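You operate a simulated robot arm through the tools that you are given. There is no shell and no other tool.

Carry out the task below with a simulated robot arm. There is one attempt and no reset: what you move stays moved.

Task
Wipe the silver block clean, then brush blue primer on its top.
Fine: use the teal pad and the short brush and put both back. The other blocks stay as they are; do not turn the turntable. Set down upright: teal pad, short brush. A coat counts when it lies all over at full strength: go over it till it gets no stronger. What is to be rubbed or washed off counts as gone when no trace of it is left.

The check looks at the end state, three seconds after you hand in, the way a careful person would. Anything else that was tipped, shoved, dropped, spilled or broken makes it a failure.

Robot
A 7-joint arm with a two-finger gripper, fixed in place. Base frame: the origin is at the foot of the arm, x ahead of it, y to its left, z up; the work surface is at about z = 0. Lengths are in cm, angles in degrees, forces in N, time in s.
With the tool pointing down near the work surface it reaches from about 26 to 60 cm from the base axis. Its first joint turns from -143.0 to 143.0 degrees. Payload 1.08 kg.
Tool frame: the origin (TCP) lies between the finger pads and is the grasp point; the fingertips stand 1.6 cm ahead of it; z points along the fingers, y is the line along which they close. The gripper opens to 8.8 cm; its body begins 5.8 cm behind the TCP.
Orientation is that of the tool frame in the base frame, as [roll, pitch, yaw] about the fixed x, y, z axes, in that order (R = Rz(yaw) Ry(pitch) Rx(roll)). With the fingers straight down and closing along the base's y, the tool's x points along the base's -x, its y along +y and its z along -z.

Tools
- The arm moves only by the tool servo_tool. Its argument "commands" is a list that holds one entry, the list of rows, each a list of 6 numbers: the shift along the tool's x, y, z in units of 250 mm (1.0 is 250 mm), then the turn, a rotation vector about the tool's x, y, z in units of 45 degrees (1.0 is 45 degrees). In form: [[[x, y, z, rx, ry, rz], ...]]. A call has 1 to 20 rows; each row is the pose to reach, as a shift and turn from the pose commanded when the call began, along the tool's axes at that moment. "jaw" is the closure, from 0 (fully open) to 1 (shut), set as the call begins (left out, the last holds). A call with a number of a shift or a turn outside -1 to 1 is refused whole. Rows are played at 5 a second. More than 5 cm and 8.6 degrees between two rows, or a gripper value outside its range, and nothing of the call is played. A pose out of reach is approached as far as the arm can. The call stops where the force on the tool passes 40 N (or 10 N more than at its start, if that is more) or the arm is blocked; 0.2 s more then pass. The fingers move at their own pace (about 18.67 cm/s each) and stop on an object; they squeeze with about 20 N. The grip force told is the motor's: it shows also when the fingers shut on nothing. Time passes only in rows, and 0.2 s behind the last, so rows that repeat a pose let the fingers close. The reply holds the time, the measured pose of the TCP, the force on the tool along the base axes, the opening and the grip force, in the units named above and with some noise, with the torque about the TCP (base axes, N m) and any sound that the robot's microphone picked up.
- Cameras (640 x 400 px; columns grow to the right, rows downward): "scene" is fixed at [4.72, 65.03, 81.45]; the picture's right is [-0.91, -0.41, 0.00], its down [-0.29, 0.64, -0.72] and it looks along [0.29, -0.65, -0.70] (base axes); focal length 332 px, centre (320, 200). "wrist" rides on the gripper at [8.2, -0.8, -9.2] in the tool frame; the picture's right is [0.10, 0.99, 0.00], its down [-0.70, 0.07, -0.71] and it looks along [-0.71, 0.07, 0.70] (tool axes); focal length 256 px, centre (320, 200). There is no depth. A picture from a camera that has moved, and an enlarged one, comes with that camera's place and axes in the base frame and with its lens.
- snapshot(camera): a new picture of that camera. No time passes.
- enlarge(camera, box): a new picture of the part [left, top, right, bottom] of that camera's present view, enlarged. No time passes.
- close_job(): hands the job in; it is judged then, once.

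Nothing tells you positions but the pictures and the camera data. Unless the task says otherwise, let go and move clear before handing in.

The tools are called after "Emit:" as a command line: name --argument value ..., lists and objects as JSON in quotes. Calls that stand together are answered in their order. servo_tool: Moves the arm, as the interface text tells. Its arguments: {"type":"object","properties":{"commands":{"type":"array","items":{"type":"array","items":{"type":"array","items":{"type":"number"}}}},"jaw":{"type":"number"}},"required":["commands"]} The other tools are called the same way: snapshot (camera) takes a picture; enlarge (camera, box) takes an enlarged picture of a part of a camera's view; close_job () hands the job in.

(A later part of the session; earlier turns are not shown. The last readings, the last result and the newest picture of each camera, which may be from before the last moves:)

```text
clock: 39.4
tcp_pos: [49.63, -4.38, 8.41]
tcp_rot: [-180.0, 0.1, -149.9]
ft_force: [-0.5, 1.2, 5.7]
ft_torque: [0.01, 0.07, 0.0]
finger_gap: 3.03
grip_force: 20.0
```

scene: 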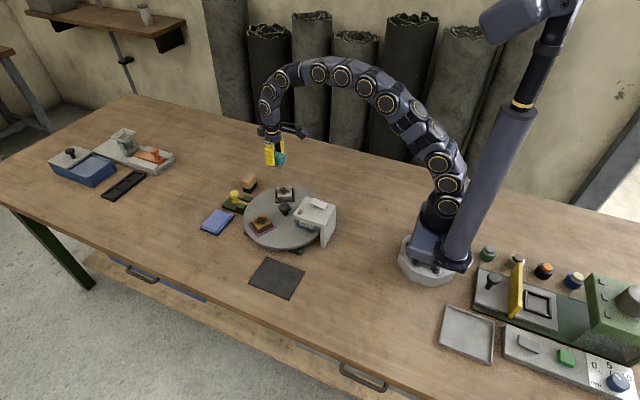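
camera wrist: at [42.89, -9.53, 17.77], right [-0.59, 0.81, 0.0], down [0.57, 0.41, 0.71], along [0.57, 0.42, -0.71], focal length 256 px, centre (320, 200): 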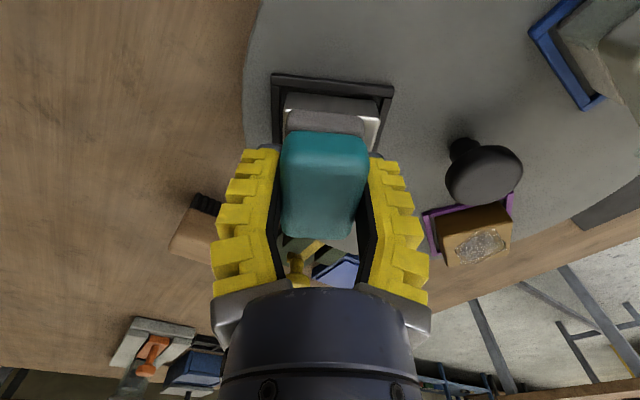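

Emit:
servo_tool --commands '[[[0, 0, 0.002, 0, 0, 0], [0, 0.03, 0.002, 0, 0, 0], [0, 0.056, 0.002, 0, 0, 0], [0, 0.028, 0.002, 0, 0, 0], [0, 0, 0.002, 0, 0, 0], [0, -0.028, 0.002, 0, 0, 0], [0, -0.056, 0.002, 0, 0, 0], [0, -0.028, 0.002, 0, 0, 0], [0, 0, 0.002, 0, 0, 0], [0, 0.028, 0.002, 0, 0, 0], [0, 0.056, 0.002, 0, 0, 0], [0, 0.028, 0.002, 0, 0, 0], [0, 0, 0.002, 0, 0, 0], [0, -0.028, 0.002, 0, 0, 0], [0, -0.056, 0.002, 0, 0, 0], [0, -0.028, 0.002, 0, 0, 0], [0, 0, 0.002, 0, 0, 0]]]'

Emit:
servo_tool --commands '[[[0.01, 0, 0.001, 0, 0, 0], [0.02, 0.03, 0.001, 0, 0, 0], [0.02, 0.056, 0.001, 0, 0, 0], [0.02, 0.028, 0.001, 0, 0, 0], [0.02, 0, 0.001, 0, 0, 0], [0.02, -0.028, 0.001, 0, 0, 0], [0.02, -0.056, 0.001, 0, 0, 0], [0.02, -0.028, 0.001, 0, 0, 0], [0.01, 0, 0.001, 0, 0, 0], [-0.005, 0.028, 0.001, 0, 0, 0], [-0.01, 0.056, 0.001, 0, 0, 0], [-0.01, 0.028, 0.001, 0, 0, 0], [-0.01, 0, 0.001, 0, 0, 0], [-0.01, -0.028, 0.001, 0, 0, 0], [-0.01, -0.056, 0.001, 0, 0, 0], [-0.01, -0.028, 0.001, 0, 0, 0], [0, 0, 0.001, 0, 0, 0]]]'

Emit:
servo_tool --commands '[[[0, 0, -0.06, 0, 0, 0], [0, 0, -0.14, 0, 0, 0], [0, 0, -0.22, 0, 0, 0], [0, 0, -0.3, 0, 0, 0], [0, 0, -0.38, 0, 0, 0], [0, 0, -0.46, 0, 0, 0], [0, 0, -0.46, 0, 0, 0]]]'

Emit:
enlarge --camera "scene" --box '[276, 182, 298, 204]'

Emit:
enlarge --camera "wrist" --box '[270, 0, 380, 120]'

```text
clock: 43.0
tcp_pos: [49.67, -4.25, 8.5]
tcp_rot: [-179.9, -0.1, -149.9]
ft_force: [1.9, -4.3, 10.3]
ft_torque: [-0.09, 0.02, 0.06]
finger_gap: 3.08
grip_force: 19.8
```

```text
clock: 46.6
tcp_pos: [49.47, -4.41, 8.39]
tcp_rot: [-180.0, 0.1, -150.0]
ft_force: [2.7, -4.5, 11.0]
ft_torque: [-0.13, 0.09, 0.07]
finger_gap: 3.11
grip_force: 20.2
```

```text
clock: 48.2
tcp_pos: [49.48, -4.3, 19.84]
tcp_rot: [-180.0, 0.0, -149.9]
ft_force: [0.1, 0.9, -0.3]
ft_torque: [0.0, 0.0, -0.01]
finger_gap: 3.05
grip_force: 20.0
```

```text
16.00 times, centred on (287, 193) of scene
camera zoom: at [4.72, 65.03, 81.45], right [-0.91, -0.41, 0.0], down [-0.29, 0.64, -0.72], along [0.29, -0.65, -0.7], focal length 5307 px, centre (848, 312)
```

zoom: 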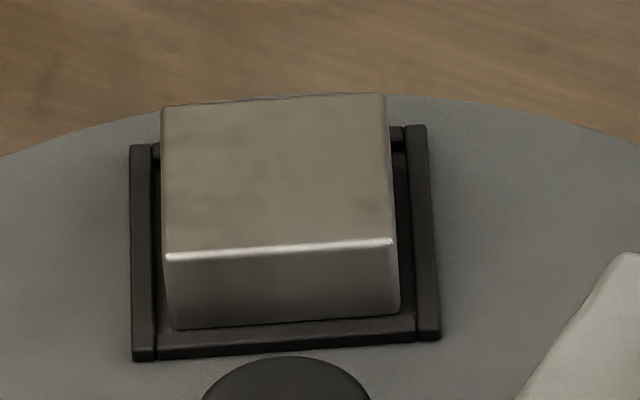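

```text
3.33 times, centred on (325, 60) of wrist
camera zoom: at [42.9, -9.18, 28.86], right [-0.59, 0.81, 0.0], down [0.57, 0.41, 0.71], along [0.57, 0.42, -0.71], focal length 853 px, centre (303, 667)
```

zoom: 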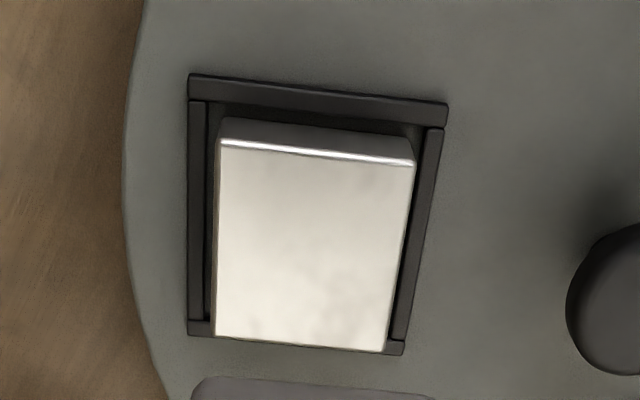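

Looks clean; the residual mottling hasn't changed and looks like metal texture. I'll take a closer, steeper look before putting the pad away.

Emit:
servo_tool --commands '[[[-0.04, 0, 0.06, 0, 0, 0], [-0.08, 0, 0.13, 0, 0, 0], [-0.12, 0, 0.2, 0, 0, 0], [-0.16, 0, 0.26, 0, 0, 0], [-0.16, 0, 0.26, 0, 0, 0]]]'

Emit:
snapshot --camera "wrist"

Emit:
enlarge --camera "wrist" --box '[250, 0, 400, 110]'

```text
clock: 49.4
tcp_pos: [53.06, -2.25, 13.35]
tcp_rot: [179.9, 0.0, -149.9]
ft_force: [-0.2, 0.5, -0.7]
ft_torque: [0.05, -0.02, 0.0]
finger_gap: 3.06
grip_force: 20.2
```

```text
taken
camera wrist: at [46.33, -7.21, 22.37], right [-0.59, 0.81, 0.0], down [0.57, 0.41, 0.71], along [0.57, 0.42, -0.7], focal length 256 px, centre (320, 200)
```

wrist: 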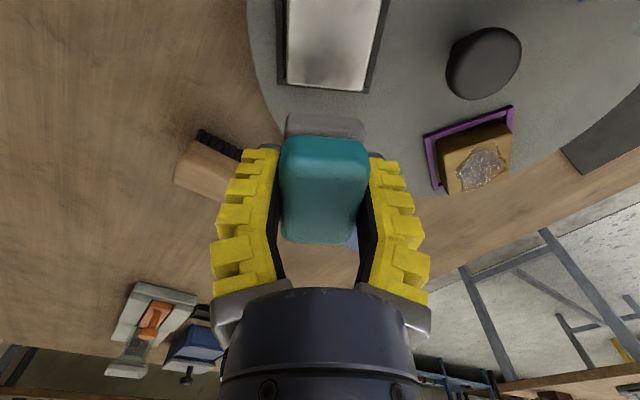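

```text
3.64 times, centred on (325, 55) of wrist
camera zoom: at [46.33, -7.21, 22.37], right [-0.59, 0.81, 0.0], down [0.57, 0.41, 0.71], along [0.57, 0.42, -0.7], focal length 931 px, centre (302, 727)
```

zoom: 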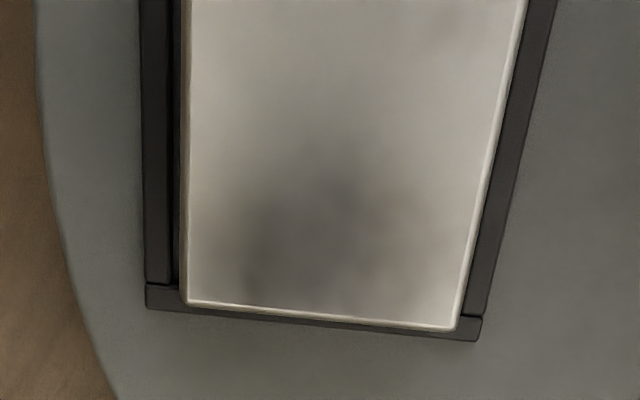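

A soft dark patch shows here, likely the gripper's reflection. I'll view from another spot to tell a reflection from residue.

Emit:
servo_tool --commands '[[[0.04, -0.07, -0.04, 0, 0, 0], [0.08, -0.14, -0.08, 0, 0, 0], [0.12, -0.21, -0.1, 0, 0, 0], [0.12, -0.28, -0.1, 0, 0, 0], [0.12, -0.28, -0.1, 0, 0, 0]]]'

Emit:
snapshot --camera "wrist"

Emit:
enlarge --camera "wrist" --box '[380, 0, 530, 110]'

Emit:
enlarge --camera "scene" --box '[276, 182, 298, 204]'

```text
clock: 50.6
tcp_pos: [53.98, -10.1, 15.82]
tcp_rot: [179.9, 0.0, -149.9]
ft_force: [0.4, 1.0, -0.6]
ft_torque: [-0.01, 0.01, 0.0]
finger_gap: 3.08
grip_force: 19.7
```

```text
taken
camera wrist: at [47.25, -14.93, 24.91], right [-0.59, 0.81, 0.0], down [0.57, 0.41, 0.71], along [0.57, 0.42, -0.71], focal length 256 px, centre (320, 200)
```

wrist: 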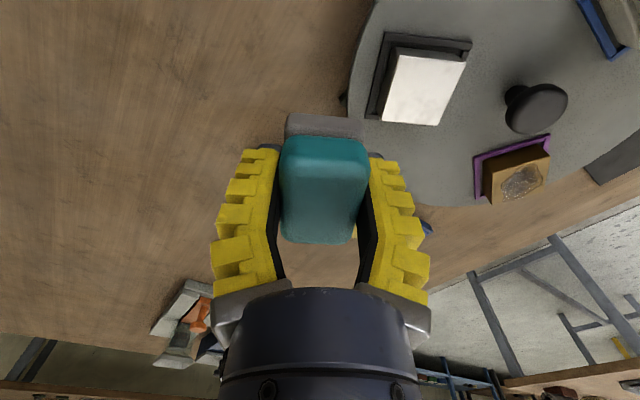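

```text
3.64 times, centred on (455, 55) of wrist
camera zoom: at [47.25, -14.93, 24.91], right [-0.59, 0.81, 0.0], down [0.57, 0.41, 0.71], along [0.57, 0.42, -0.71], focal length 931 px, centre (-171, 727)
```

zoom: 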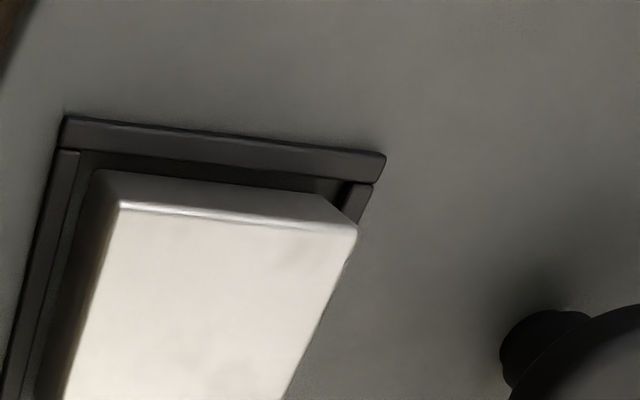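

```text
16.00 times, centred on (287, 193) of scene
camera zoom: at [4.72, 65.03, 81.45], right [-0.91, -0.41, 0.0], down [-0.29, 0.64, -0.72], along [0.29, -0.65, -0.7], focal length 5307 px, centre (848, 312)
```

zoom: 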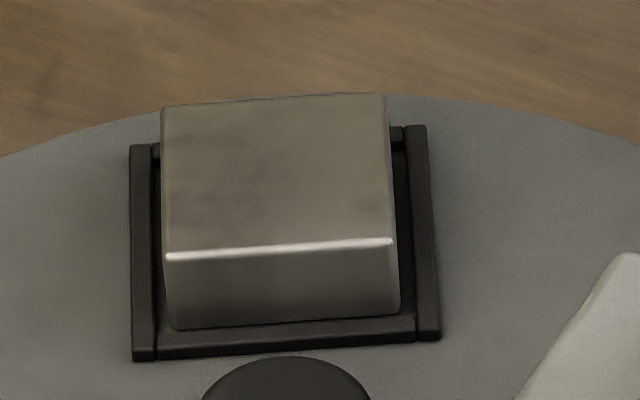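

The top is evenly clean from every angle; the shading follows the gripper's reflection. Next the teal pad goes back; I'll check how it sits in the grip first.

Emit:
enlarge --camera "wrist" --box '[210, 90, 430, 260]'

Emit:
enlarge --camera "scene" --box '[230, 110, 310, 190]'

```text
2.35 times, centred on (320, 175) of wrist
camera zoom: at [47.25, -14.93, 24.91], right [-0.59, 0.81, 0.0], down [0.57, 0.41, 0.71], along [0.57, 0.42, -0.71], focal length 602 px, centre (320, 259)
```

zoom: 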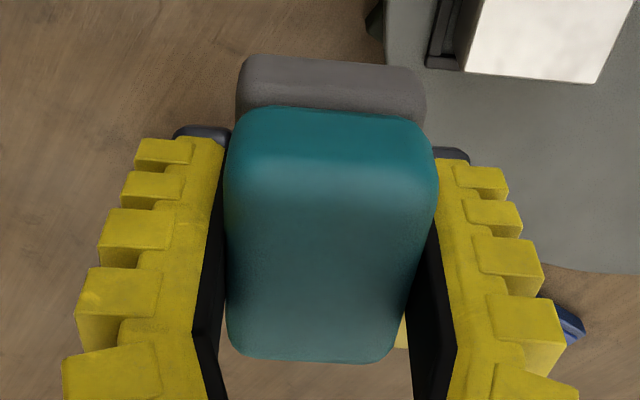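

```text
5.00 times, centred on (270, 150) of scene
camera zoom: at [4.72, 65.03, 81.45], right [-0.91, -0.41, 0.0], down [-0.29, 0.64, -0.72], along [0.29, -0.65, -0.7], focal length 1658 px, centre (570, 450)
```

zoom: 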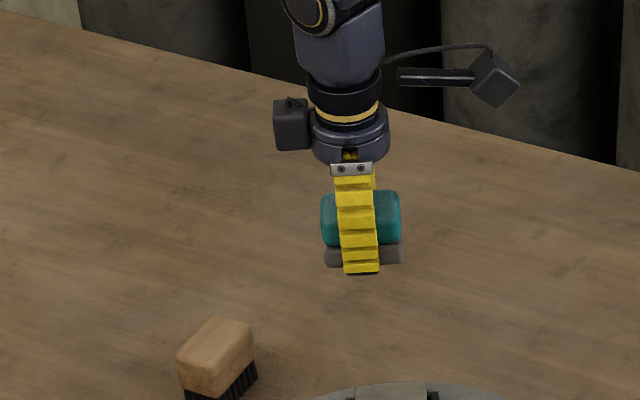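

The pad has slid up about 1 cm in the grip but stays centred and level. I'll raise, yaw back, and carry it toward its spot.

Emit:
servo_tool --commands '[[[0, 0, -0.06, 0, 0, 0.1667], [0, 0, -0.12, 0, 0, 0.3333], [0, 0, -0.18, 0, 0, 0.5], [0, 0, -0.24, 0, 0, 0.6667], [0, 0, -0.24, 0, 0, 0.6667]]]'

```text
clock: 51.8
tcp_pos: [53.78, -9.94, 21.68]
tcp_rot: [-180.0, -0.1, -180.0]
ft_force: [0.9, -0.9, -0.8]
ft_torque: [0.01, 0.01, 0.01]
finger_gap: 3.05
grip_force: 20.3
```

Now carrying it across at safe height.

Emit:
servo_tool --commands '[[[0.004, 0.12, 0, 0, 0, 0], [0.008, 0.24, 0, 0, 0, 0], [0.014, 0.36, 0, 0, 0, 0], [0.02, 0.48, 0, 0, 0, 0], [0.03, 0.6, 0, 0, 0, 0], [0.04, 0.72, 0, 0, 0, 0], [0.044, 0.84, 0, 0, 0, 0], [0.044, 0.84, 0, 0, 0, 0]]]'

Emit:
servo_tool --commands '[[[0, 0.1, 0.06, 0, 0, 0], [0, 0.2, 0.14, 0, 0, 0], [0, 0.3, 0.24, 0, 0, 0], [0, 0.37, 0.34, 0, 0, 0], [0, 0.376, 0.44, 0, 0, 0], [0, 0.376, 0.54, 0, 0, 0], [0, 0.376, 0.62, 0, 0, 0], [0, 0.376, 0.62, 0, 0, 0]]]'

Emit:
snapshot --camera "wrist"

Emit:
enlarge --camera "scene" --box '[190, 190, 270, 280]'

```text
clock: 53.6
tcp_pos: [52.65, 11.22, 21.96]
tcp_rot: [179.9, -0.1, -179.8]
ft_force: [0.0, -1.1, -0.5]
ft_torque: [0.01, 0.03, -0.01]
finger_gap: 3.07
grip_force: 20.0
```

```text
clock: 55.4
tcp_pos: [52.82, 20.64, 6.34]
tcp_rot: [-180.0, 0.0, -179.9]
ft_force: [0.2, -0.4, -0.9]
ft_torque: [-0.04, -0.03, 0.02]
finger_gap: 3.05
grip_force: 20.0
```

```text
taken
camera wrist: at [44.64, 19.68, 15.45], right [-0.1, 0.99, 0.0], down [0.7, 0.07, 0.71], along [0.71, 0.07, -0.7], focal length 256 px, centre (320, 200)
```

wrist: 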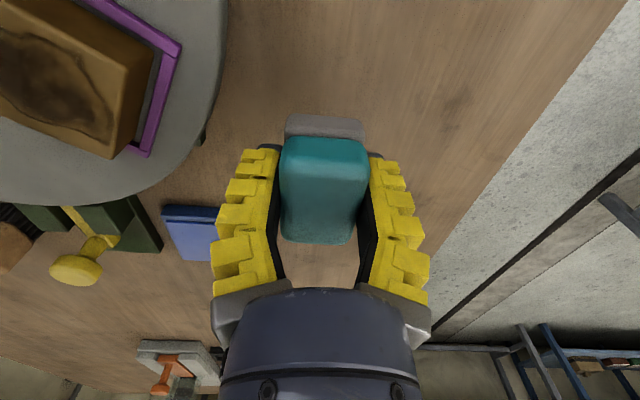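

```text
4.44 times, centred on (230, 235) of scene
camera zoom: at [4.72, 65.03, 81.45], right [-0.91, -0.41, 0.0], down [-0.29, 0.64, -0.72], along [0.29, -0.65, -0.7], focal length 1474 px, centre (720, 44)
```

zoom: 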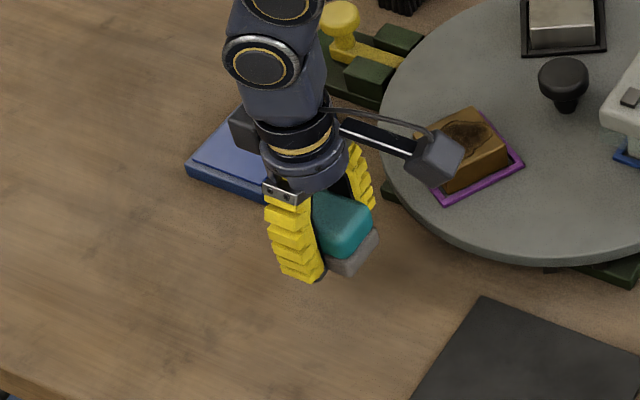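

Directly over its spot at z 6.3. I'll lower slowly, watching the force for touchdown.

Emit:
servo_tool --commands '[[[0.002, 0, 0.04, 0, 0, 0], [0.004, -0.003, 0.08, 0, 0, 0], [0.004, -0.003, 0.11, 0, 0, 0], [0.004, -0.003, 0.11, 0, 0, 0]]]'

Emit:
servo_tool --commands '[[[0, 0, 0.008, 0, 0, 0], [0, 0, 0.016, 0, 0, 0], [0, 0, 0.024, 0, 0, 0], [0, 0, 0.024, 0, 0, 0]]]'

```text
clock: 56.4
tcp_pos: [52.65, 20.49, 3.61]
tcp_rot: [180.0, 0.0, -179.9]
ft_force: [0.0, 1.1, -0.3]
ft_torque: [0.0, 0.0, 0.0]
finger_gap: 3.06
grip_force: 20.5
```

```text
clock: 57.4
tcp_pos: [52.67, 20.46, 2.91]
tcp_rot: [-179.9, 0.0, -179.9]
ft_force: [0.2, -1.3, 0.6]
ft_torque: [-0.03, 0.02, -0.02]
finger_gap: 3.05
grip_force: 19.6
```

Emit:
servo_tool --commands '[[[0, 0, 0.006, 0, 0, 0], [0, 0, 0.012, 0, 0, 0], [0, 0, 0.012, 0, 0, 0]]]'

Emit:
servo_tool --commands '[[[0, 0, 0.004, 0, 0, 0], [0, 0, 0.008, 0, 0, 0], [0, 0, 0.008, 0, 0, 0]]]'

Emit:
enlarge --camera "scene" --box '[190, 190, 270, 280]'

```text
clock: 58.2
tcp_pos: [52.6, 20.46, 2.67]
tcp_rot: [-179.9, 0.0, -179.9]
ft_force: [0.9, 0.2, -0.3]
ft_torque: [0.03, -0.03, 0.0]
finger_gap: 3.04
grip_force: 19.9
```

```text
clock: 59.0
tcp_pos: [52.58, 20.46, 2.54]
tcp_rot: [-180.0, -0.1, -179.9]
ft_force: [0.1, 0.2, -0.9]
ft_torque: [0.03, 0.02, 0.01]
finger_gap: 3.03
grip_force: 19.7
```

```text
4.44 times, centred on (230, 235) of scene
camera zoom: at [4.72, 65.03, 81.45], right [-0.91, -0.41, 0.0], down [-0.29, 0.64, -0.72], along [0.29, -0.65, -0.7], focal length 1474 px, centre (720, 44)
```

zoom: 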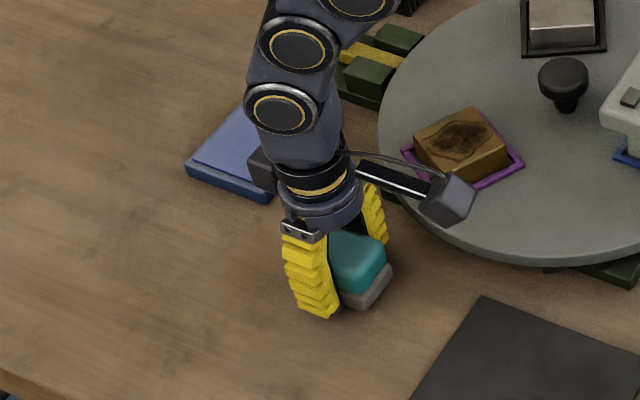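

No contact yet at z 2.5; continuing in small steps.

Emit:
servo_tool --commands '[[[0, 0, 0.004, 0, 0, 0], [0, 0, 0.008, 0, 0, 0], [0, 0, 0.008, 0, 0, 0]]]'

Emit:
servo_tool --commands '[[[0, 0, 0.004, 0, 0, 0], [0, 0, 0.006, 0, 0, 0], [0, 0, 0.006, 0, 0, 0]]]'

```text
clock: 59.8
tcp_pos: [52.74, 20.35, 2.45]
tcp_rot: [-179.9, 0.0, -179.9]
ft_force: [0.4, -0.8, -0.8]
ft_torque: [0.0, 0.02, 0.01]
finger_gap: 3.08
grip_force: 20.2
```

```text
clock: 60.6
tcp_pos: [52.68, 20.45, 2.05]
tcp_rot: [180.0, 0.0, -179.9]
ft_force: [0.1, 0.7, 0.2]
ft_torque: [-0.04, 0.0, -0.03]
finger_gap: 3.04
grip_force: 19.9
```

Emit:
servo_tool --commands '[[[0, 0, 0.003, 0, 0, 0], [0, 0, 0.005, 0, 0, 0], [0, 0, 0.005, 0, 0, 0]]]'

Emit:
servo_tool --commands '[[[0, 0, 0.002, 0, 0, 0], [0, 0, 0.004, 0, 0, 0], [0, 0, 0.004, 0, 0, 0]]]'

Emit:
enlarge --camera "scene" --box '[210, 220, 260, 270]'

```text
clock: 61.4
tcp_pos: [52.68, 20.43, 2.07]
tcp_rot: [-180.0, 0.1, -179.9]
ft_force: [0.1, 0.9, -1.1]
ft_torque: [0.03, 0.0, -0.01]
finger_gap: 3.09
grip_force: 19.9
```

```text
clock: 62.2
tcp_pos: [52.65, 20.37, 1.97]
tcp_rot: [179.9, 0.1, -179.9]
ft_force: [-1.3, -1.4, 6.7]
ft_torque: [0.02, 0.07, 0.03]
finger_gap: 3.06
grip_force: 19.6
```

```text
8.00 times, centred on (235, 245) of scene
camera zoom: at [4.72, 65.03, 81.45], right [-0.91, -0.41, 0.0], down [-0.29, 0.64, -0.72], along [0.29, -0.65, -0.7], focal length 2654 px, centre (1000, -160)
```

zoom: 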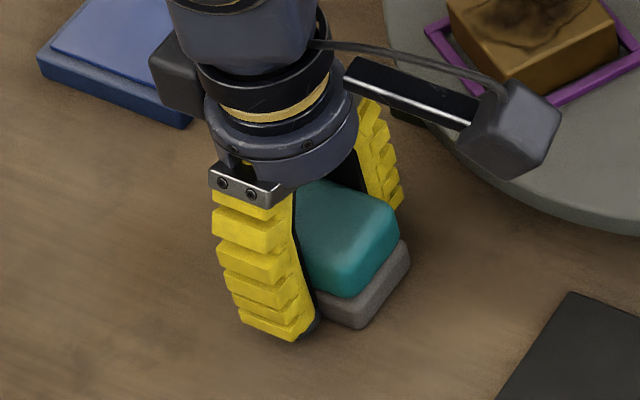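

Touchdown at z ≈ 1.97 with 6.7 N. Opening the fingers, then lifting straight up.

Emit:
servo_tool --commands '[[[0, 0, -0.002, 0, 0, 0], [0, 0, -0.002, 0, 0, 0], [0, 0, -0.002, 0, 0, 0]]]' --jaw 0.35

Emit:
servo_tool --commands '[[[0, 0, -0.04, 0, 0, 0], [0, 0, -0.1, 0, 0, 0], [0, 0, -0.2, 0, 0, 0], [0, 0, -0.3, 0, 0, 0], [0, 0, -0.4, 0, 0, 0], [0, 0, -0.52, 0, 0, 0], [0, 0, -0.52, 0, 0, 0]]]'

Emit:
snapshot --camera "wrist"

Emit:
enlarge --camera "scene" --box '[190, 190, 270, 280]'

```text
clock: 63.0
tcp_pos: [52.77, 20.55, 2.0]
tcp_rot: [-180.0, -0.1, -179.9]
ft_force: [-0.4, 0.1, 0.4]
ft_torque: [-0.01, 0.01, -0.01]
finger_gap: 6.17
grip_force: 2.9
```

```text
clock: 64.6
tcp_pos: [52.77, 20.31, 14.88]
tcp_rot: [179.9, 0.0, -179.9]
ft_force: [-0.5, -0.2, -0.6]
ft_torque: [0.01, -0.01, 0.03]
finger_gap: 6.16
grip_force: 3.3
```

```text
taken
camera wrist: at [44.52, 19.46, 24.09], right [-0.1, 0.99, 0.0], down [0.7, 0.07, 0.71], along [0.71, 0.07, -0.7], focal length 256 px, centre (320, 200)
```

wrist: 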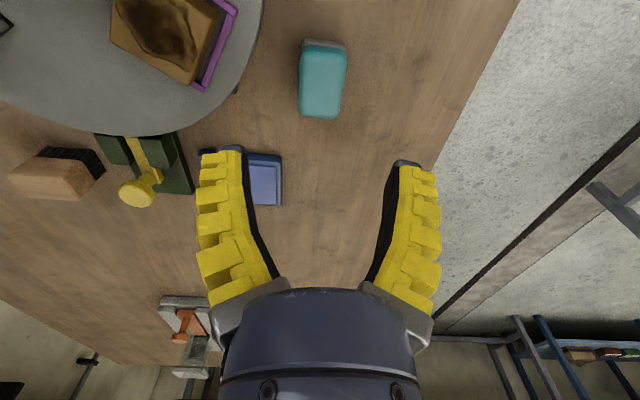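

```text
4.44 times, centred on (230, 235) of scene
camera zoom: at [4.72, 65.03, 81.45], right [-0.91, -0.41, 0.0], down [-0.29, 0.64, -0.72], along [0.29, -0.65, -0.7], focal length 1474 px, centre (720, 44)
```

zoom: 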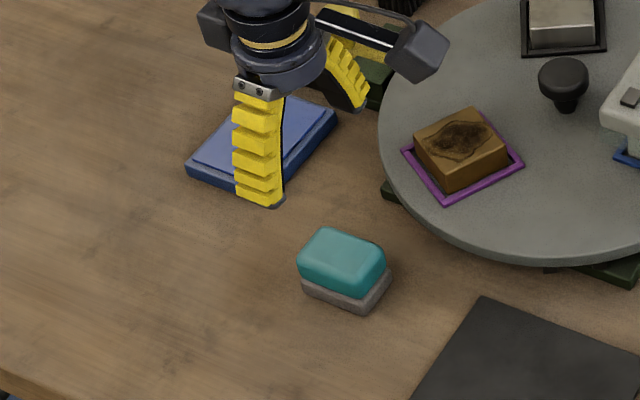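

The teal pad is back in place, upright. Now for the brush: I'll raise and travel toward it at height, checking how well the arm reaches there.

Emit:
servo_tool --commands '[[[0, 0, -0.08, 0, 0, 0], [-0.02, -0.08, -0.16, 0, 0, 0], [-0.05, -0.2, -0.2, 0, 0, 0], [-0.08, -0.32, -0.2, 0, 0, 0], [-0.11, -0.44, -0.2, 0, 0, 0], [-0.14, -0.56, -0.2, 0, 0, 0], [-0.17, -0.68, -0.2, 0, 0, 0], [-0.2, -0.8, -0.2, 0, 0, 0], [-0.22, -0.92, -0.2, 0, 0, 0], [-0.22, -0.92, -0.2, 0, 0, 0]]]'

Emit:
snapshot --camera "wrist"

```text
clock: 66.8
tcp_pos: [58.29, -2.37, 20.04]
tcp_rot: [-180.0, 0.0, -179.9]
ft_force: [0.4, -0.5, 0.1]
ft_torque: [0.03, 0.02, -0.03]
finger_gap: 6.14
grip_force: 3.0
```

```text
taken
camera wrist: at [50.15, -3.38, 29.12], right [-0.1, 0.99, 0.0], down [0.7, 0.07, 0.71], along [0.71, 0.07, -0.7], focal length 256 px, centre (320, 200)
```

wrist: 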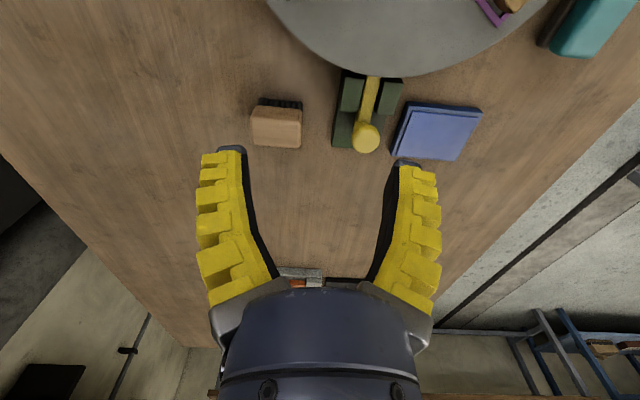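

Emit:
servo_tool --commands '[[[-0.04, -0.03, 0.02, 0, 0, 0], [-0.08, -0.06, 0.05, 0, 0, 0], [-0.12, -0.09, 0.08, 0, 0, 0], [-0.16, -0.12, 0.11, 0, 0, 0], [-0.2, -0.15, 0.14, 0, 0, 0], [-0.244, -0.157, 0.18, 0, 0, 0], [-0.244, -0.157, 0.18, 0, 0, 0], [-0.244, -0.157, 0.18, 0, 0, 0]]]'

Emit:
snapshot --camera "wrist"

Emit:
snapshot --camera "scene"

```text
clock: 68.6
tcp_pos: [60.11, -4.94, 15.21]
tcp_rot: [180.0, 0.0, -180.0]
ft_force: [-0.4, -0.5, -1.1]
ft_torque: [-0.03, 0.0, -0.02]
finger_gap: 6.1
grip_force: 2.8
out of reach, approached as far as the arm can: row 2, 3, 4, 5, 6, 7, 8
```

```text
taken
camera wrist: at [51.94, -5.89, 24.38], right [-0.1, 0.99, 0.0], down [0.7, 0.07, 0.71], along [0.71, 0.07, -0.7], focal length 256 px, centre (320, 200)
```

wrist: 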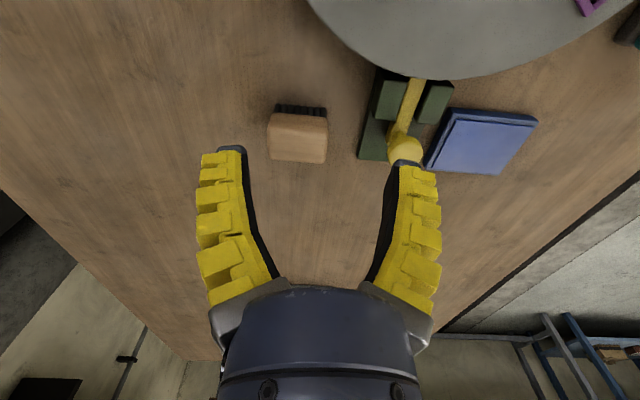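

```text
taken
```

scene: 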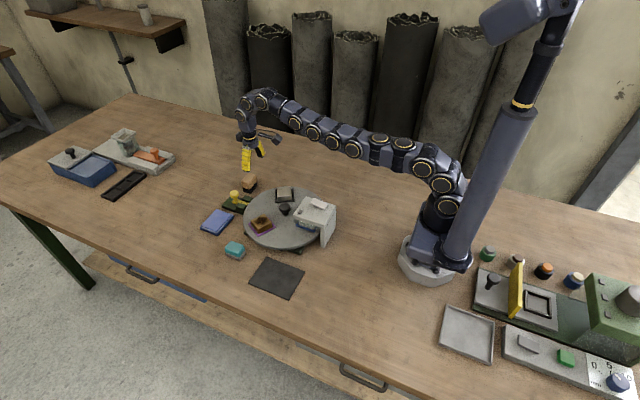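

Straight-down reach stops at about x = 60. I'll back off a little and then use a tilted wrist (fingers pointing outward) for the far brush.

Emit:
servo_tool --commands '[[[0.04, 0, -0.04, 0, 0, 0], [0.08, 0, -0.08, 0, 0, 0], [0.12, 0, -0.12, 0, 0, 0], [0.16, 0, -0.16, 0, 0, 0], [0.2, 0, -0.18, 0, 0, 0], [0.24, 0, -0.18, 0, 0, 0], [0.24, 0, -0.18, 0, 0, 0]]]'

```text
clock: 70.2
tcp_pos: [53.98, -5.16, 19.68]
tcp_rot: [179.9, 0.0, -179.9]
ft_force: [0.5, 0.1, 0.2]
ft_torque: [0.03, 0.01, -0.02]
finger_gap: 6.13
grip_force: 2.8
```

The reference is the reached pose, good. Now tilting 22° outward while moving toward the brush at a safe height.

Emit:
servo_tool --commands '[[[-0.03, -0.01, 0, 0, -0.163, 0], [-0.08, -0.02, 0, 0, -0.326, 0], [-0.14, -0.03, 0, 0, -0.489, 0], [-0.2, -0.04, 0.03, 0, -0.489, 0], [-0.27, -0.05, 0.08, 0, -0.489, 0], [-0.33, -0.05, 0.13, 0, -0.489, 0], [-0.36, -0.05, 0.18, 0, -0.489, 0], [-0.36, -0.05, 0.2, 0, -0.489, 0], [-0.36, -0.05, 0.2, 0, -0.489, 0]]]'

Emit:
snapshot --camera "wrist"

Emit:
snapshot --camera "scene"

```text
clock: 72.2
tcp_pos: [62.97, -6.23, 14.84]
tcp_rot: [180.0, 22.0, -180.0]
ft_force: [0.3, -0.6, -0.9]
ft_torque: [-0.01, 0.0, 0.04]
finger_gap: 6.11
grip_force: 3.1
```

```text
taken
camera wrist: at [51.93, -7.26, 20.13], right [-0.1, 0.99, -0.04], down [0.38, 0.07, 0.92], along [0.92, 0.07, -0.39], focal length 256 px, centre (320, 200)
```

wrist: 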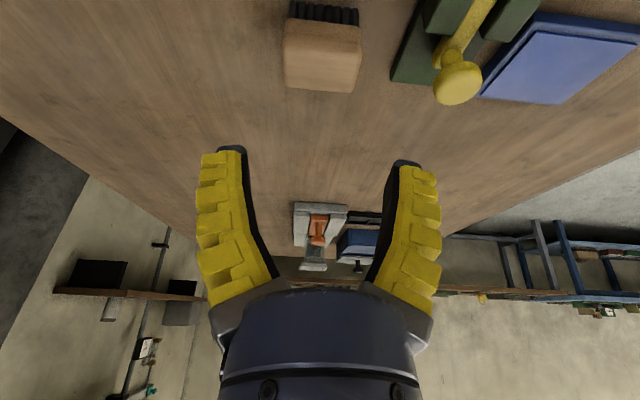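

```text
taken
```

scene: 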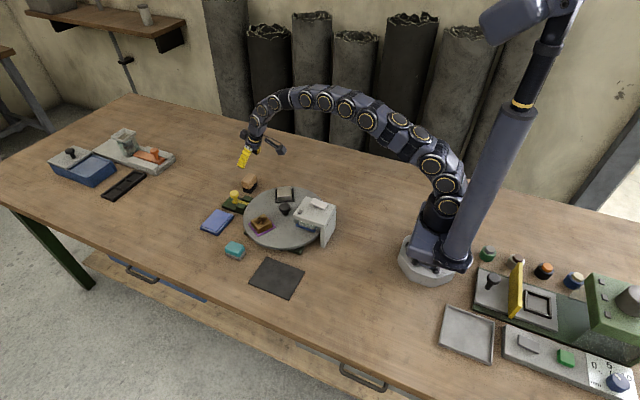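

The arm reaches fine with the tilt. I'll enlarge the brush from here to fix its position.

Emit:
enlarge --camera "wrist" --box '[260, 0, 400, 110]'

Emit:
enlarge --camera "scene" --box '[225, 130, 305, 210]'

```text
3.64 times, centred on (330, 55) of wrist
camera zoom: at [51.93, -7.26, 20.13], right [-0.1, 0.99, -0.04], down [0.38, 0.07, 0.92], along [0.92, 0.07, -0.39], focal length 931 px, centre (284, 727)
```

zoom: 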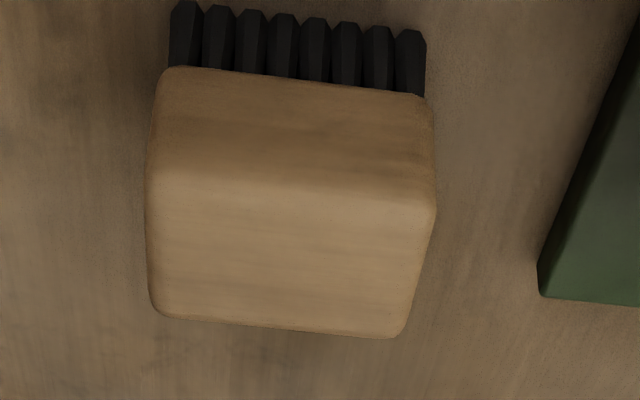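

```text
5.00 times, centred on (265, 170) of scene
camera zoom: at [4.72, 65.03, 81.45], right [-0.91, -0.41, 0.0], down [-0.29, 0.64, -0.72], along [0.29, -0.65, -0.7], focal length 1658 px, centre (595, 350)
```

zoom: 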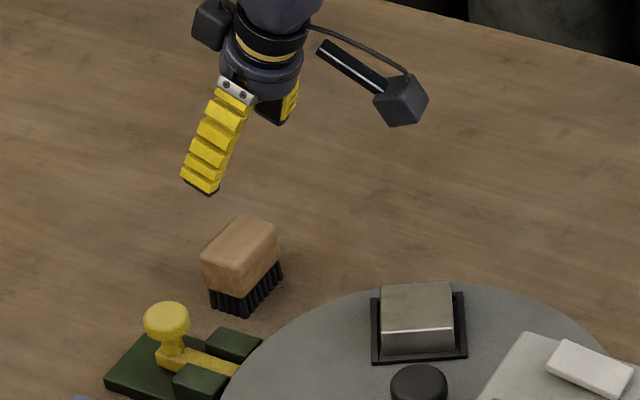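

The brush body spans about x 63.4–66.6, y -9.2 to -4.0, top near z 5.2, wood from z 2.3 up. I'll open the jaw more and come down to just above it.

Emit:
servo_tool --commands '[[[0.009, -0.004, 0.075, 0, 0, 0], [0.018, -0.008, 0.15, 0, 0, 0], [0.027, -0.012, 0.225, 0, 0, 0], [0.035, -0.015, 0.3, 0, 0, 0], [0.035, -0.015, 0.3, 0, 0, 0]]]' --jaw 0.12

Emit:
snapshot --camera "wrist"

Emit:
enlarge --camera "scene" --box '[225, 140, 305, 220]'

```text
clock: 73.4
tcp_pos: [64.87, -6.62, 7.37]
tcp_rot: [179.9, 22.1, -179.9]
ft_force: [0.4, -0.6, 0.3]
ft_torque: [-0.02, 0.04, -0.04]
finger_gap: 7.94
grip_force: 1.1
```

```text
taken
camera wrist: at [53.85, -7.64, 12.75], right [-0.1, 0.99, -0.04], down [0.38, 0.07, 0.92], along [0.92, 0.07, -0.39], focal length 256 px, centre (320, 200)
```

wrist: 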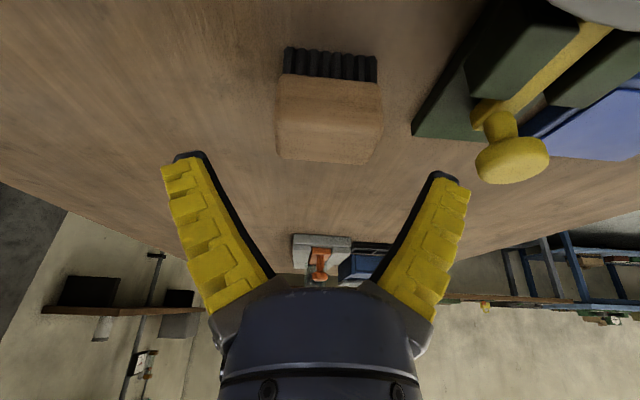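

```text
5.00 times, centred on (265, 180) of scene
camera zoom: at [4.72, 65.03, 81.45], right [-0.91, -0.41, 0.0], down [-0.29, 0.64, -0.72], along [0.29, -0.65, -0.7], focal length 1658 px, centre (595, 300)
```

zoom: 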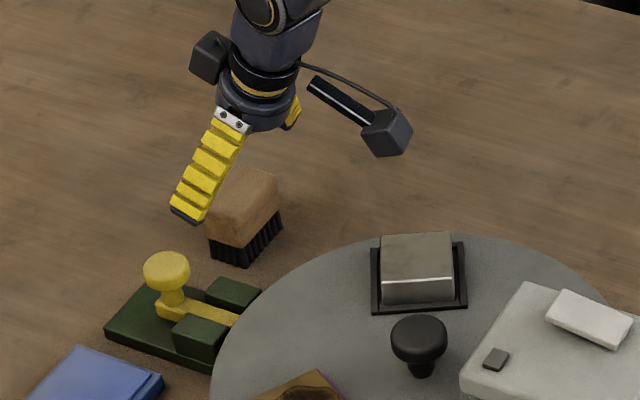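

Positions agree. Going down to grip height (TCP z ≈ 4.0).

Emit:
servo_tool --commands '[[[0.015, 0, 0.04, 0, 0, 0], [0.03, 0, 0.08, 0, 0, 0], [0.0457, 0, 0.1239, 0, 0, 0], [0.0457, 0, 0.1239, 0, 0, 0]]]'

Emit:
snapshot --camera "wrist"

Emit:
enlarge --camera "scene" --box '[225, 140, 305, 220]'

```text
clock: 74.4
tcp_pos: [65.04, -6.63, 4.1]
tcp_rot: [-180.0, 22.1, 180.0]
ft_force: [-0.9, -0.6, 0.3]
ft_torque: [-0.01, 0.0, -0.02]
finger_gap: 7.97
grip_force: 1.3
```

```text
taken
camera wrist: at [54.05, -7.62, 9.56], right [-0.1, 0.99, -0.04], down [0.38, 0.07, 0.92], along [0.92, 0.07, -0.39], focal length 256 px, centre (320, 200)
```

wrist: 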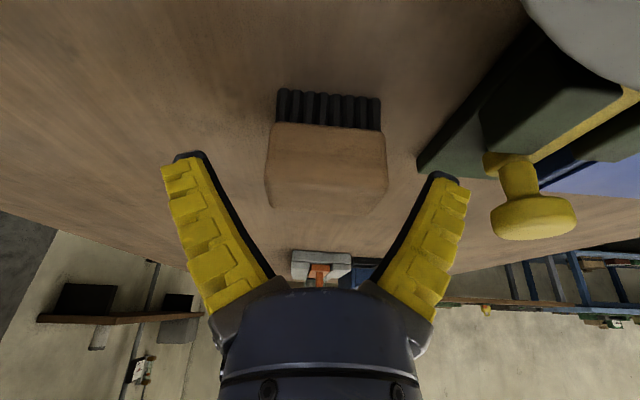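

```text
5.00 times, centred on (265, 180) of scene
camera zoom: at [4.72, 65.03, 81.45], right [-0.91, -0.41, 0.0], down [-0.29, 0.64, -0.72], along [0.29, -0.65, -0.7], focal length 1658 px, centre (595, 300)
```

zoom: 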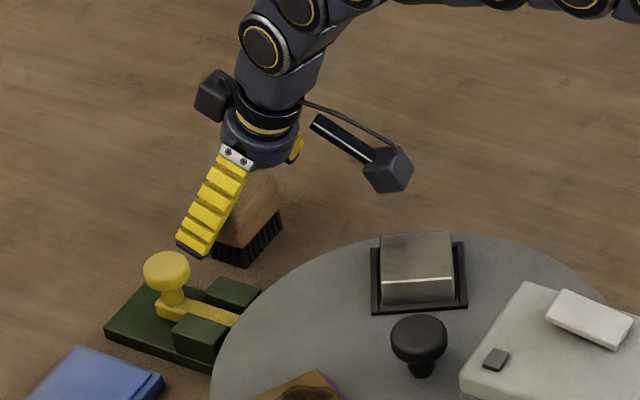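

In position around the brush. Closing the fingers.

Emit:
servo_tool --commands '[[[0, 0, 0, 0, 0, 0], [0, 0, 0, 0, 0, 0], [0, 0, 0, 0, 0, 0], [0, 0, 0, 0, 0, 0]]]' --jaw 1.0

Emit:
snapshot --camera "wrist"

```text
clock: 75.4
tcp_pos: [65.14, -6.68, 4.14]
tcp_rot: [-180.0, 22.0, -179.9]
ft_force: [0.2, 0.8, 0.5]
ft_torque: [0.0, 0.03, 0.01]
finger_gap: 5.33
grip_force: 19.8
```

```text
taken
camera wrist: at [54.04, -7.63, 9.55], right [-0.1, 0.99, -0.04], down [0.38, 0.07, 0.92], along [0.92, 0.07, -0.39], focal length 256 px, centre (320, 200)
```

wrist: 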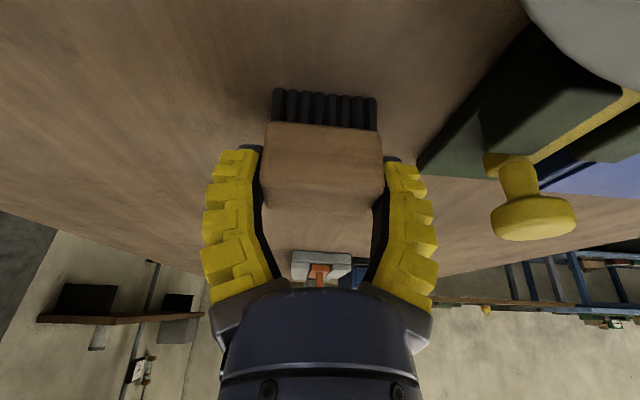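

Gripped (gap 5.3). I'll lift it straight up and check that it hangs upright.

Emit:
servo_tool --commands '[[[-0.015, 0, -0.037, 0, 0, 0], [-0.045, 0, -0.111, 0, 0, 0], [-0.075, 0, -0.185, 0, 0, 0], [-0.105, 0, -0.26, 0, 0, 0], [-0.135, 0, -0.334, 0, 0, 0], [-0.165, 0, -0.408, 0, 0, 0], [-0.165, 0, -0.408, 0, 0, 0]]]'

Emit:
snapshot --camera "wrist"

Emit:
enlarge --camera "scene" --box '[215, 120, 305, 220]'

```text
clock: 77.0
tcp_pos: [65.09, -6.74, 15.1]
tcp_rot: [180.0, 22.0, -179.9]
ft_force: [-0.4, -0.2, -0.3]
ft_torque: [0.0, 0.01, -0.01]
finger_gap: 5.32
grip_force: 19.6
```

```text
taken
camera wrist: at [54.07, -7.73, 20.51], right [-0.1, 0.99, -0.04], down [0.39, 0.07, 0.92], along [0.92, 0.07, -0.39], focal length 256 px, centre (320, 200)
```

wrist: 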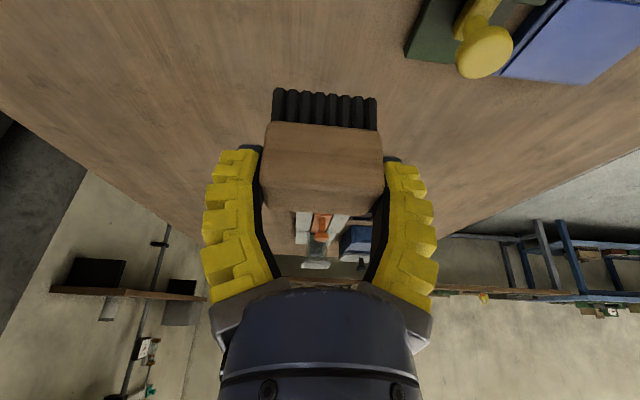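

```text
4.00 times, centred on (260, 170) of scene
camera zoom: at [4.72, 65.03, 81.45], right [-0.91, -0.41, 0.0], down [-0.29, 0.64, -0.72], along [0.29, -0.65, -0.7], focal length 1327 px, centre (560, 320)
```

zoom: 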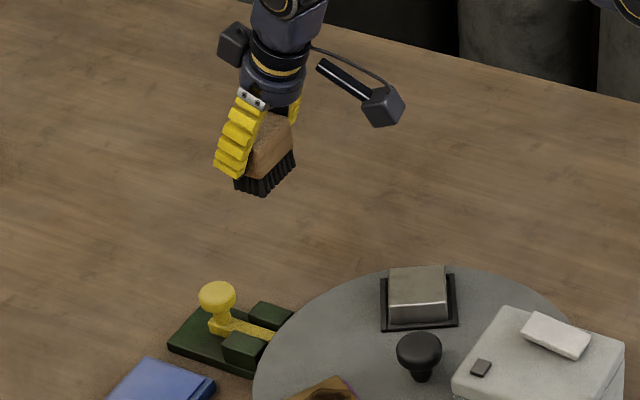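

The brush hangs upright, bristles about 4.1 cm below the TCP. I'll carry it over the blue pad.

Emit:
servo_tool --commands '[[[0.002, 0.08, -0.001, 0, 0, 0], [0.005, 0.17, -0.002, 0, 0, 0], [0.008, 0.27, -0.003, 0, 0, 0], [0.011, 0.37, -0.004, 0, 0, 0], [0.014, 0.47, -0.005, 0, 0, 0], [0.018, 0.57, -0.007, 0, 0, 0], [0.022, 0.67, -0.009, 0, 0, 0], [0.026, 0.76, -0.0105, 0, 0, 0], [0.026, 0.76, -0.0105, 0, 0, 0]]]'

Emit:
snapshot --camera "wrist"

Emit:
enlarge --camera "scene" --box '[170, 140, 290, 260]'

```text
clock: 79.0
tcp_pos: [64.47, 12.26, 15.19]
tcp_rot: [-180.0, 22.1, -180.0]
ft_force: [0.3, -0.2, 0.1]
ft_torque: [-0.02, -0.04, -0.05]
finger_gap: 5.34
grip_force: 19.9
```

```text
taken
camera wrist: at [53.36, 11.37, 20.54], right [-0.1, 0.99, -0.04], down [0.38, 0.07, 0.92], along [0.92, 0.07, -0.39], focal length 256 px, centre (320, 200)
```

wrist: 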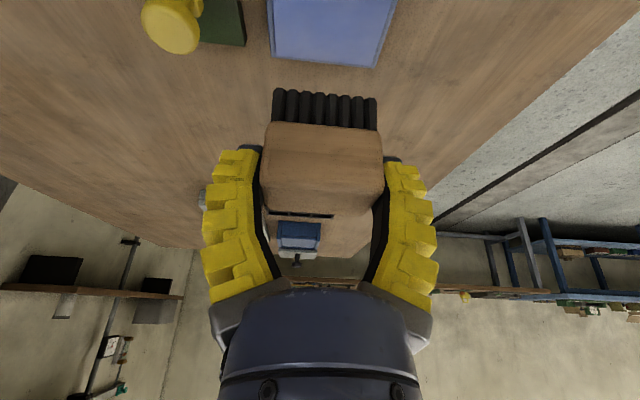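

```text
3.33 times, centred on (230, 200) of scene
camera zoom: at [4.72, 65.03, 81.45], right [-0.91, -0.41, 0.0], down [-0.29, 0.64, -0.72], along [0.29, -0.65, -0.7], focal length 1106 px, centre (620, 200)
```

zoom: 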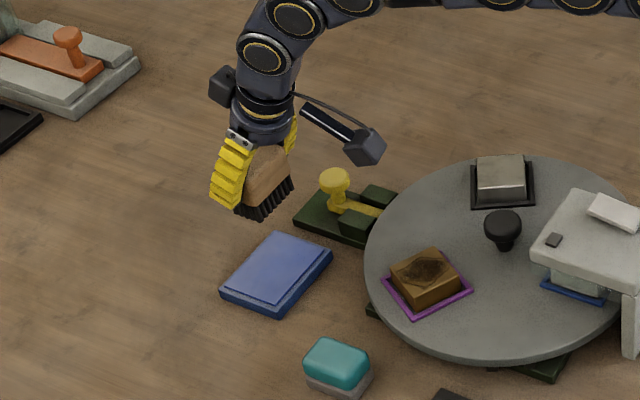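

The pad spans roughly x 62–69, y 8–17. I'll centre over it and descend to just above.

Emit:
servo_tool --commands '[[[0.02, 0.001, 0.06, 0, 0, 0], [0.045, 0.002, 0.14, 0, 0, 0], [0.07, 0.004, 0.22, 0, 0, 0], [0.0976, 0.004, 0.3057, 0, 0, 0], [0.0976, 0.004, 0.3057, 0, 0, 0]]]'

Emit:
snapshot --camera "wrist"

Emit:
enlarge --camera "scene" --box '[180, 160, 270, 250]'

```text
clock: 80.2
tcp_pos: [65.01, 12.44, 7.24]
tcp_rot: [179.9, 22.1, -179.9]
ft_force: [0.5, 0.7, -0.3]
ft_torque: [0.01, 0.01, 0.02]
finger_gap: 5.33
grip_force: 20.2
```

```text
taken
camera wrist: at [54.01, 11.54, 12.54], right [-0.1, 0.99, -0.04], down [0.38, 0.07, 0.92], along [0.92, 0.07, -0.39], focal length 256 px, centre (320, 200)
```

wrist: 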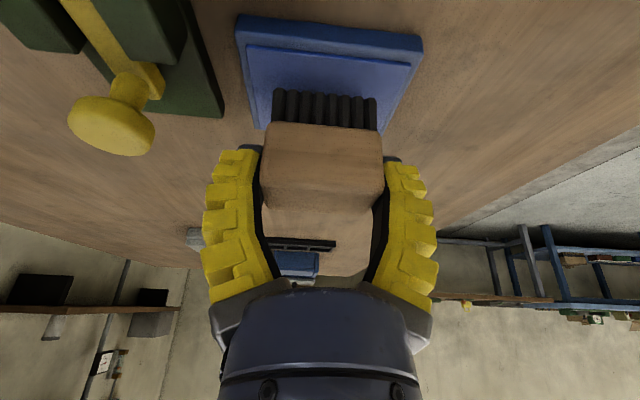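

```text
4.44 times, centred on (225, 205) of scene
camera zoom: at [4.72, 65.03, 81.45], right [-0.91, -0.41, 0.0], down [-0.29, 0.64, -0.72], along [0.29, -0.65, -0.7], focal length 1474 px, centre (742, 178)
```

zoom: 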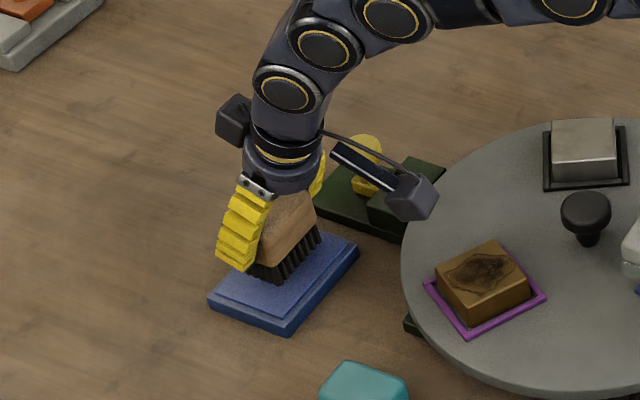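

Bristles are well inside the pad's face. Lowering in small steps until they touch.

Emit:
servo_tool --commands '[[[0.0075, 0, 0.0185, 0, 0, 0], [0.0135, 0, 0.0334, 0, 0, 0], [0.0165, 0, 0.0408, 0, 0, 0], [0.0165, 0, 0.0408, 0, 0, 0]]]'

Emit:
servo_tool --commands '[[[0.003, 0, 0.0074, 0, 0, 0], [0.0045, 0, 0.0111, 0, 0, 0], [0.0045, 0, 0.0111, 0, 0, 0]]]'

```text
clock: 81.2
tcp_pos: [64.94, 12.59, 6.14]
tcp_rot: [180.0, 22.0, 180.0]
ft_force: [-0.4, -0.6, -1.0]
ft_torque: [0.0, 0.01, -0.03]
finger_gap: 5.29
grip_force: 20.0
```

```text
clock: 82.0
tcp_pos: [65.08, 12.51, 5.86]
tcp_rot: [179.9, 22.1, -179.9]
ft_force: [-5.8, -0.7, 8.8]
ft_torque: [0.06, 0.38, 0.0]
finger_gap: 5.34
grip_force: 19.9
```

Contact at ~9 N. Easing up a little and making a small side-to-side move on the pad to load the bristles.

Emit:
servo_tool --commands '[[[-0.0015, 0, -0.0037, 0, 0, 0], [-0.0015, 0.02, -0.0037, 0, 0, 0], [-0.0015, 0.04, -0.0037, 0, 0, 0], [-0.0015, 0.02, -0.0037, 0, 0, 0], [-0.0015, 0, -0.0037, 0, 0, 0], [-0.0015, -0.02, -0.0037, 0, 0, 0], [-0.0015, -0.04, -0.0037, 0, 0, 0], [-0.0015, -0.02, -0.0037, 0, 0, 0], [-0.0015, 0, -0.0037, 0, 0, 0]]]'

Emit:
servo_tool --commands '[[[-0.015, 0, -0.037, 0, 0, 0], [-0.045, 0, -0.111, 0, 0, 0], [-0.075, 0, -0.185, 0, 0, 0], [-0.105, 0, -0.26, 0, 0, 0], [-0.135, 0, -0.334, 0, 0, 0], [-0.135, 0, -0.334, 0, 0, 0]]]'

Emit:
snapshot --camera "wrist"

Emit:
enlarge --camera "scene" --box '[190, 140, 270, 240]'

```text
clock: 84.0
tcp_pos: [65.08, 12.41, 5.91]
tcp_rot: [-180.0, 22.1, -179.9]
ft_force: [-1.0, 0.5, -1.6]
ft_torque: [-0.01, -0.02, 0.02]
finger_gap: 5.31
grip_force: 19.9
```

```text
clock: 85.4
tcp_pos: [64.89, 12.52, 15.05]
tcp_rot: [-179.9, 22.0, -180.0]
ft_force: [0.6, -0.1, -0.4]
ft_torque: [0.0, -0.02, -0.02]
finger_gap: 5.31
grip_force: 19.8
```

```text
taken
camera wrist: at [53.9, 11.47, 20.48], right [-0.1, 0.99, -0.04], down [0.38, 0.07, 0.92], along [0.92, 0.07, -0.39], focal length 256 px, centre (320, 200)
```

wrist: 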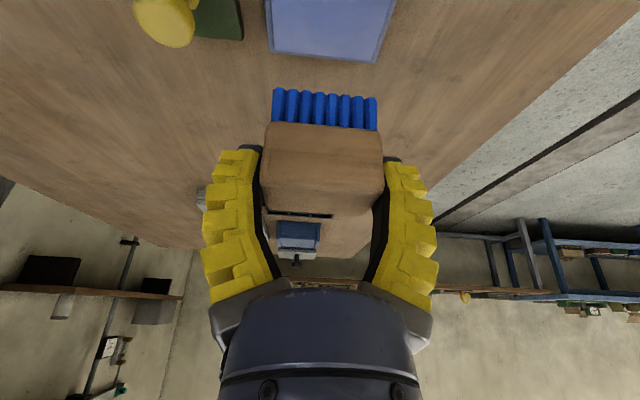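

```text
4.00 times, centred on (230, 190) of scene
camera zoom: at [4.72, 65.03, 81.45], right [-0.91, -0.41, 0.0], down [-0.29, 0.64, -0.72], along [0.29, -0.65, -0.7], focal length 1327 px, centre (680, 240)
```

zoom: 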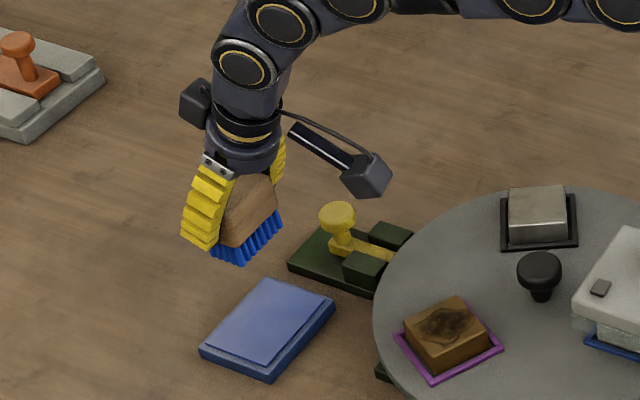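

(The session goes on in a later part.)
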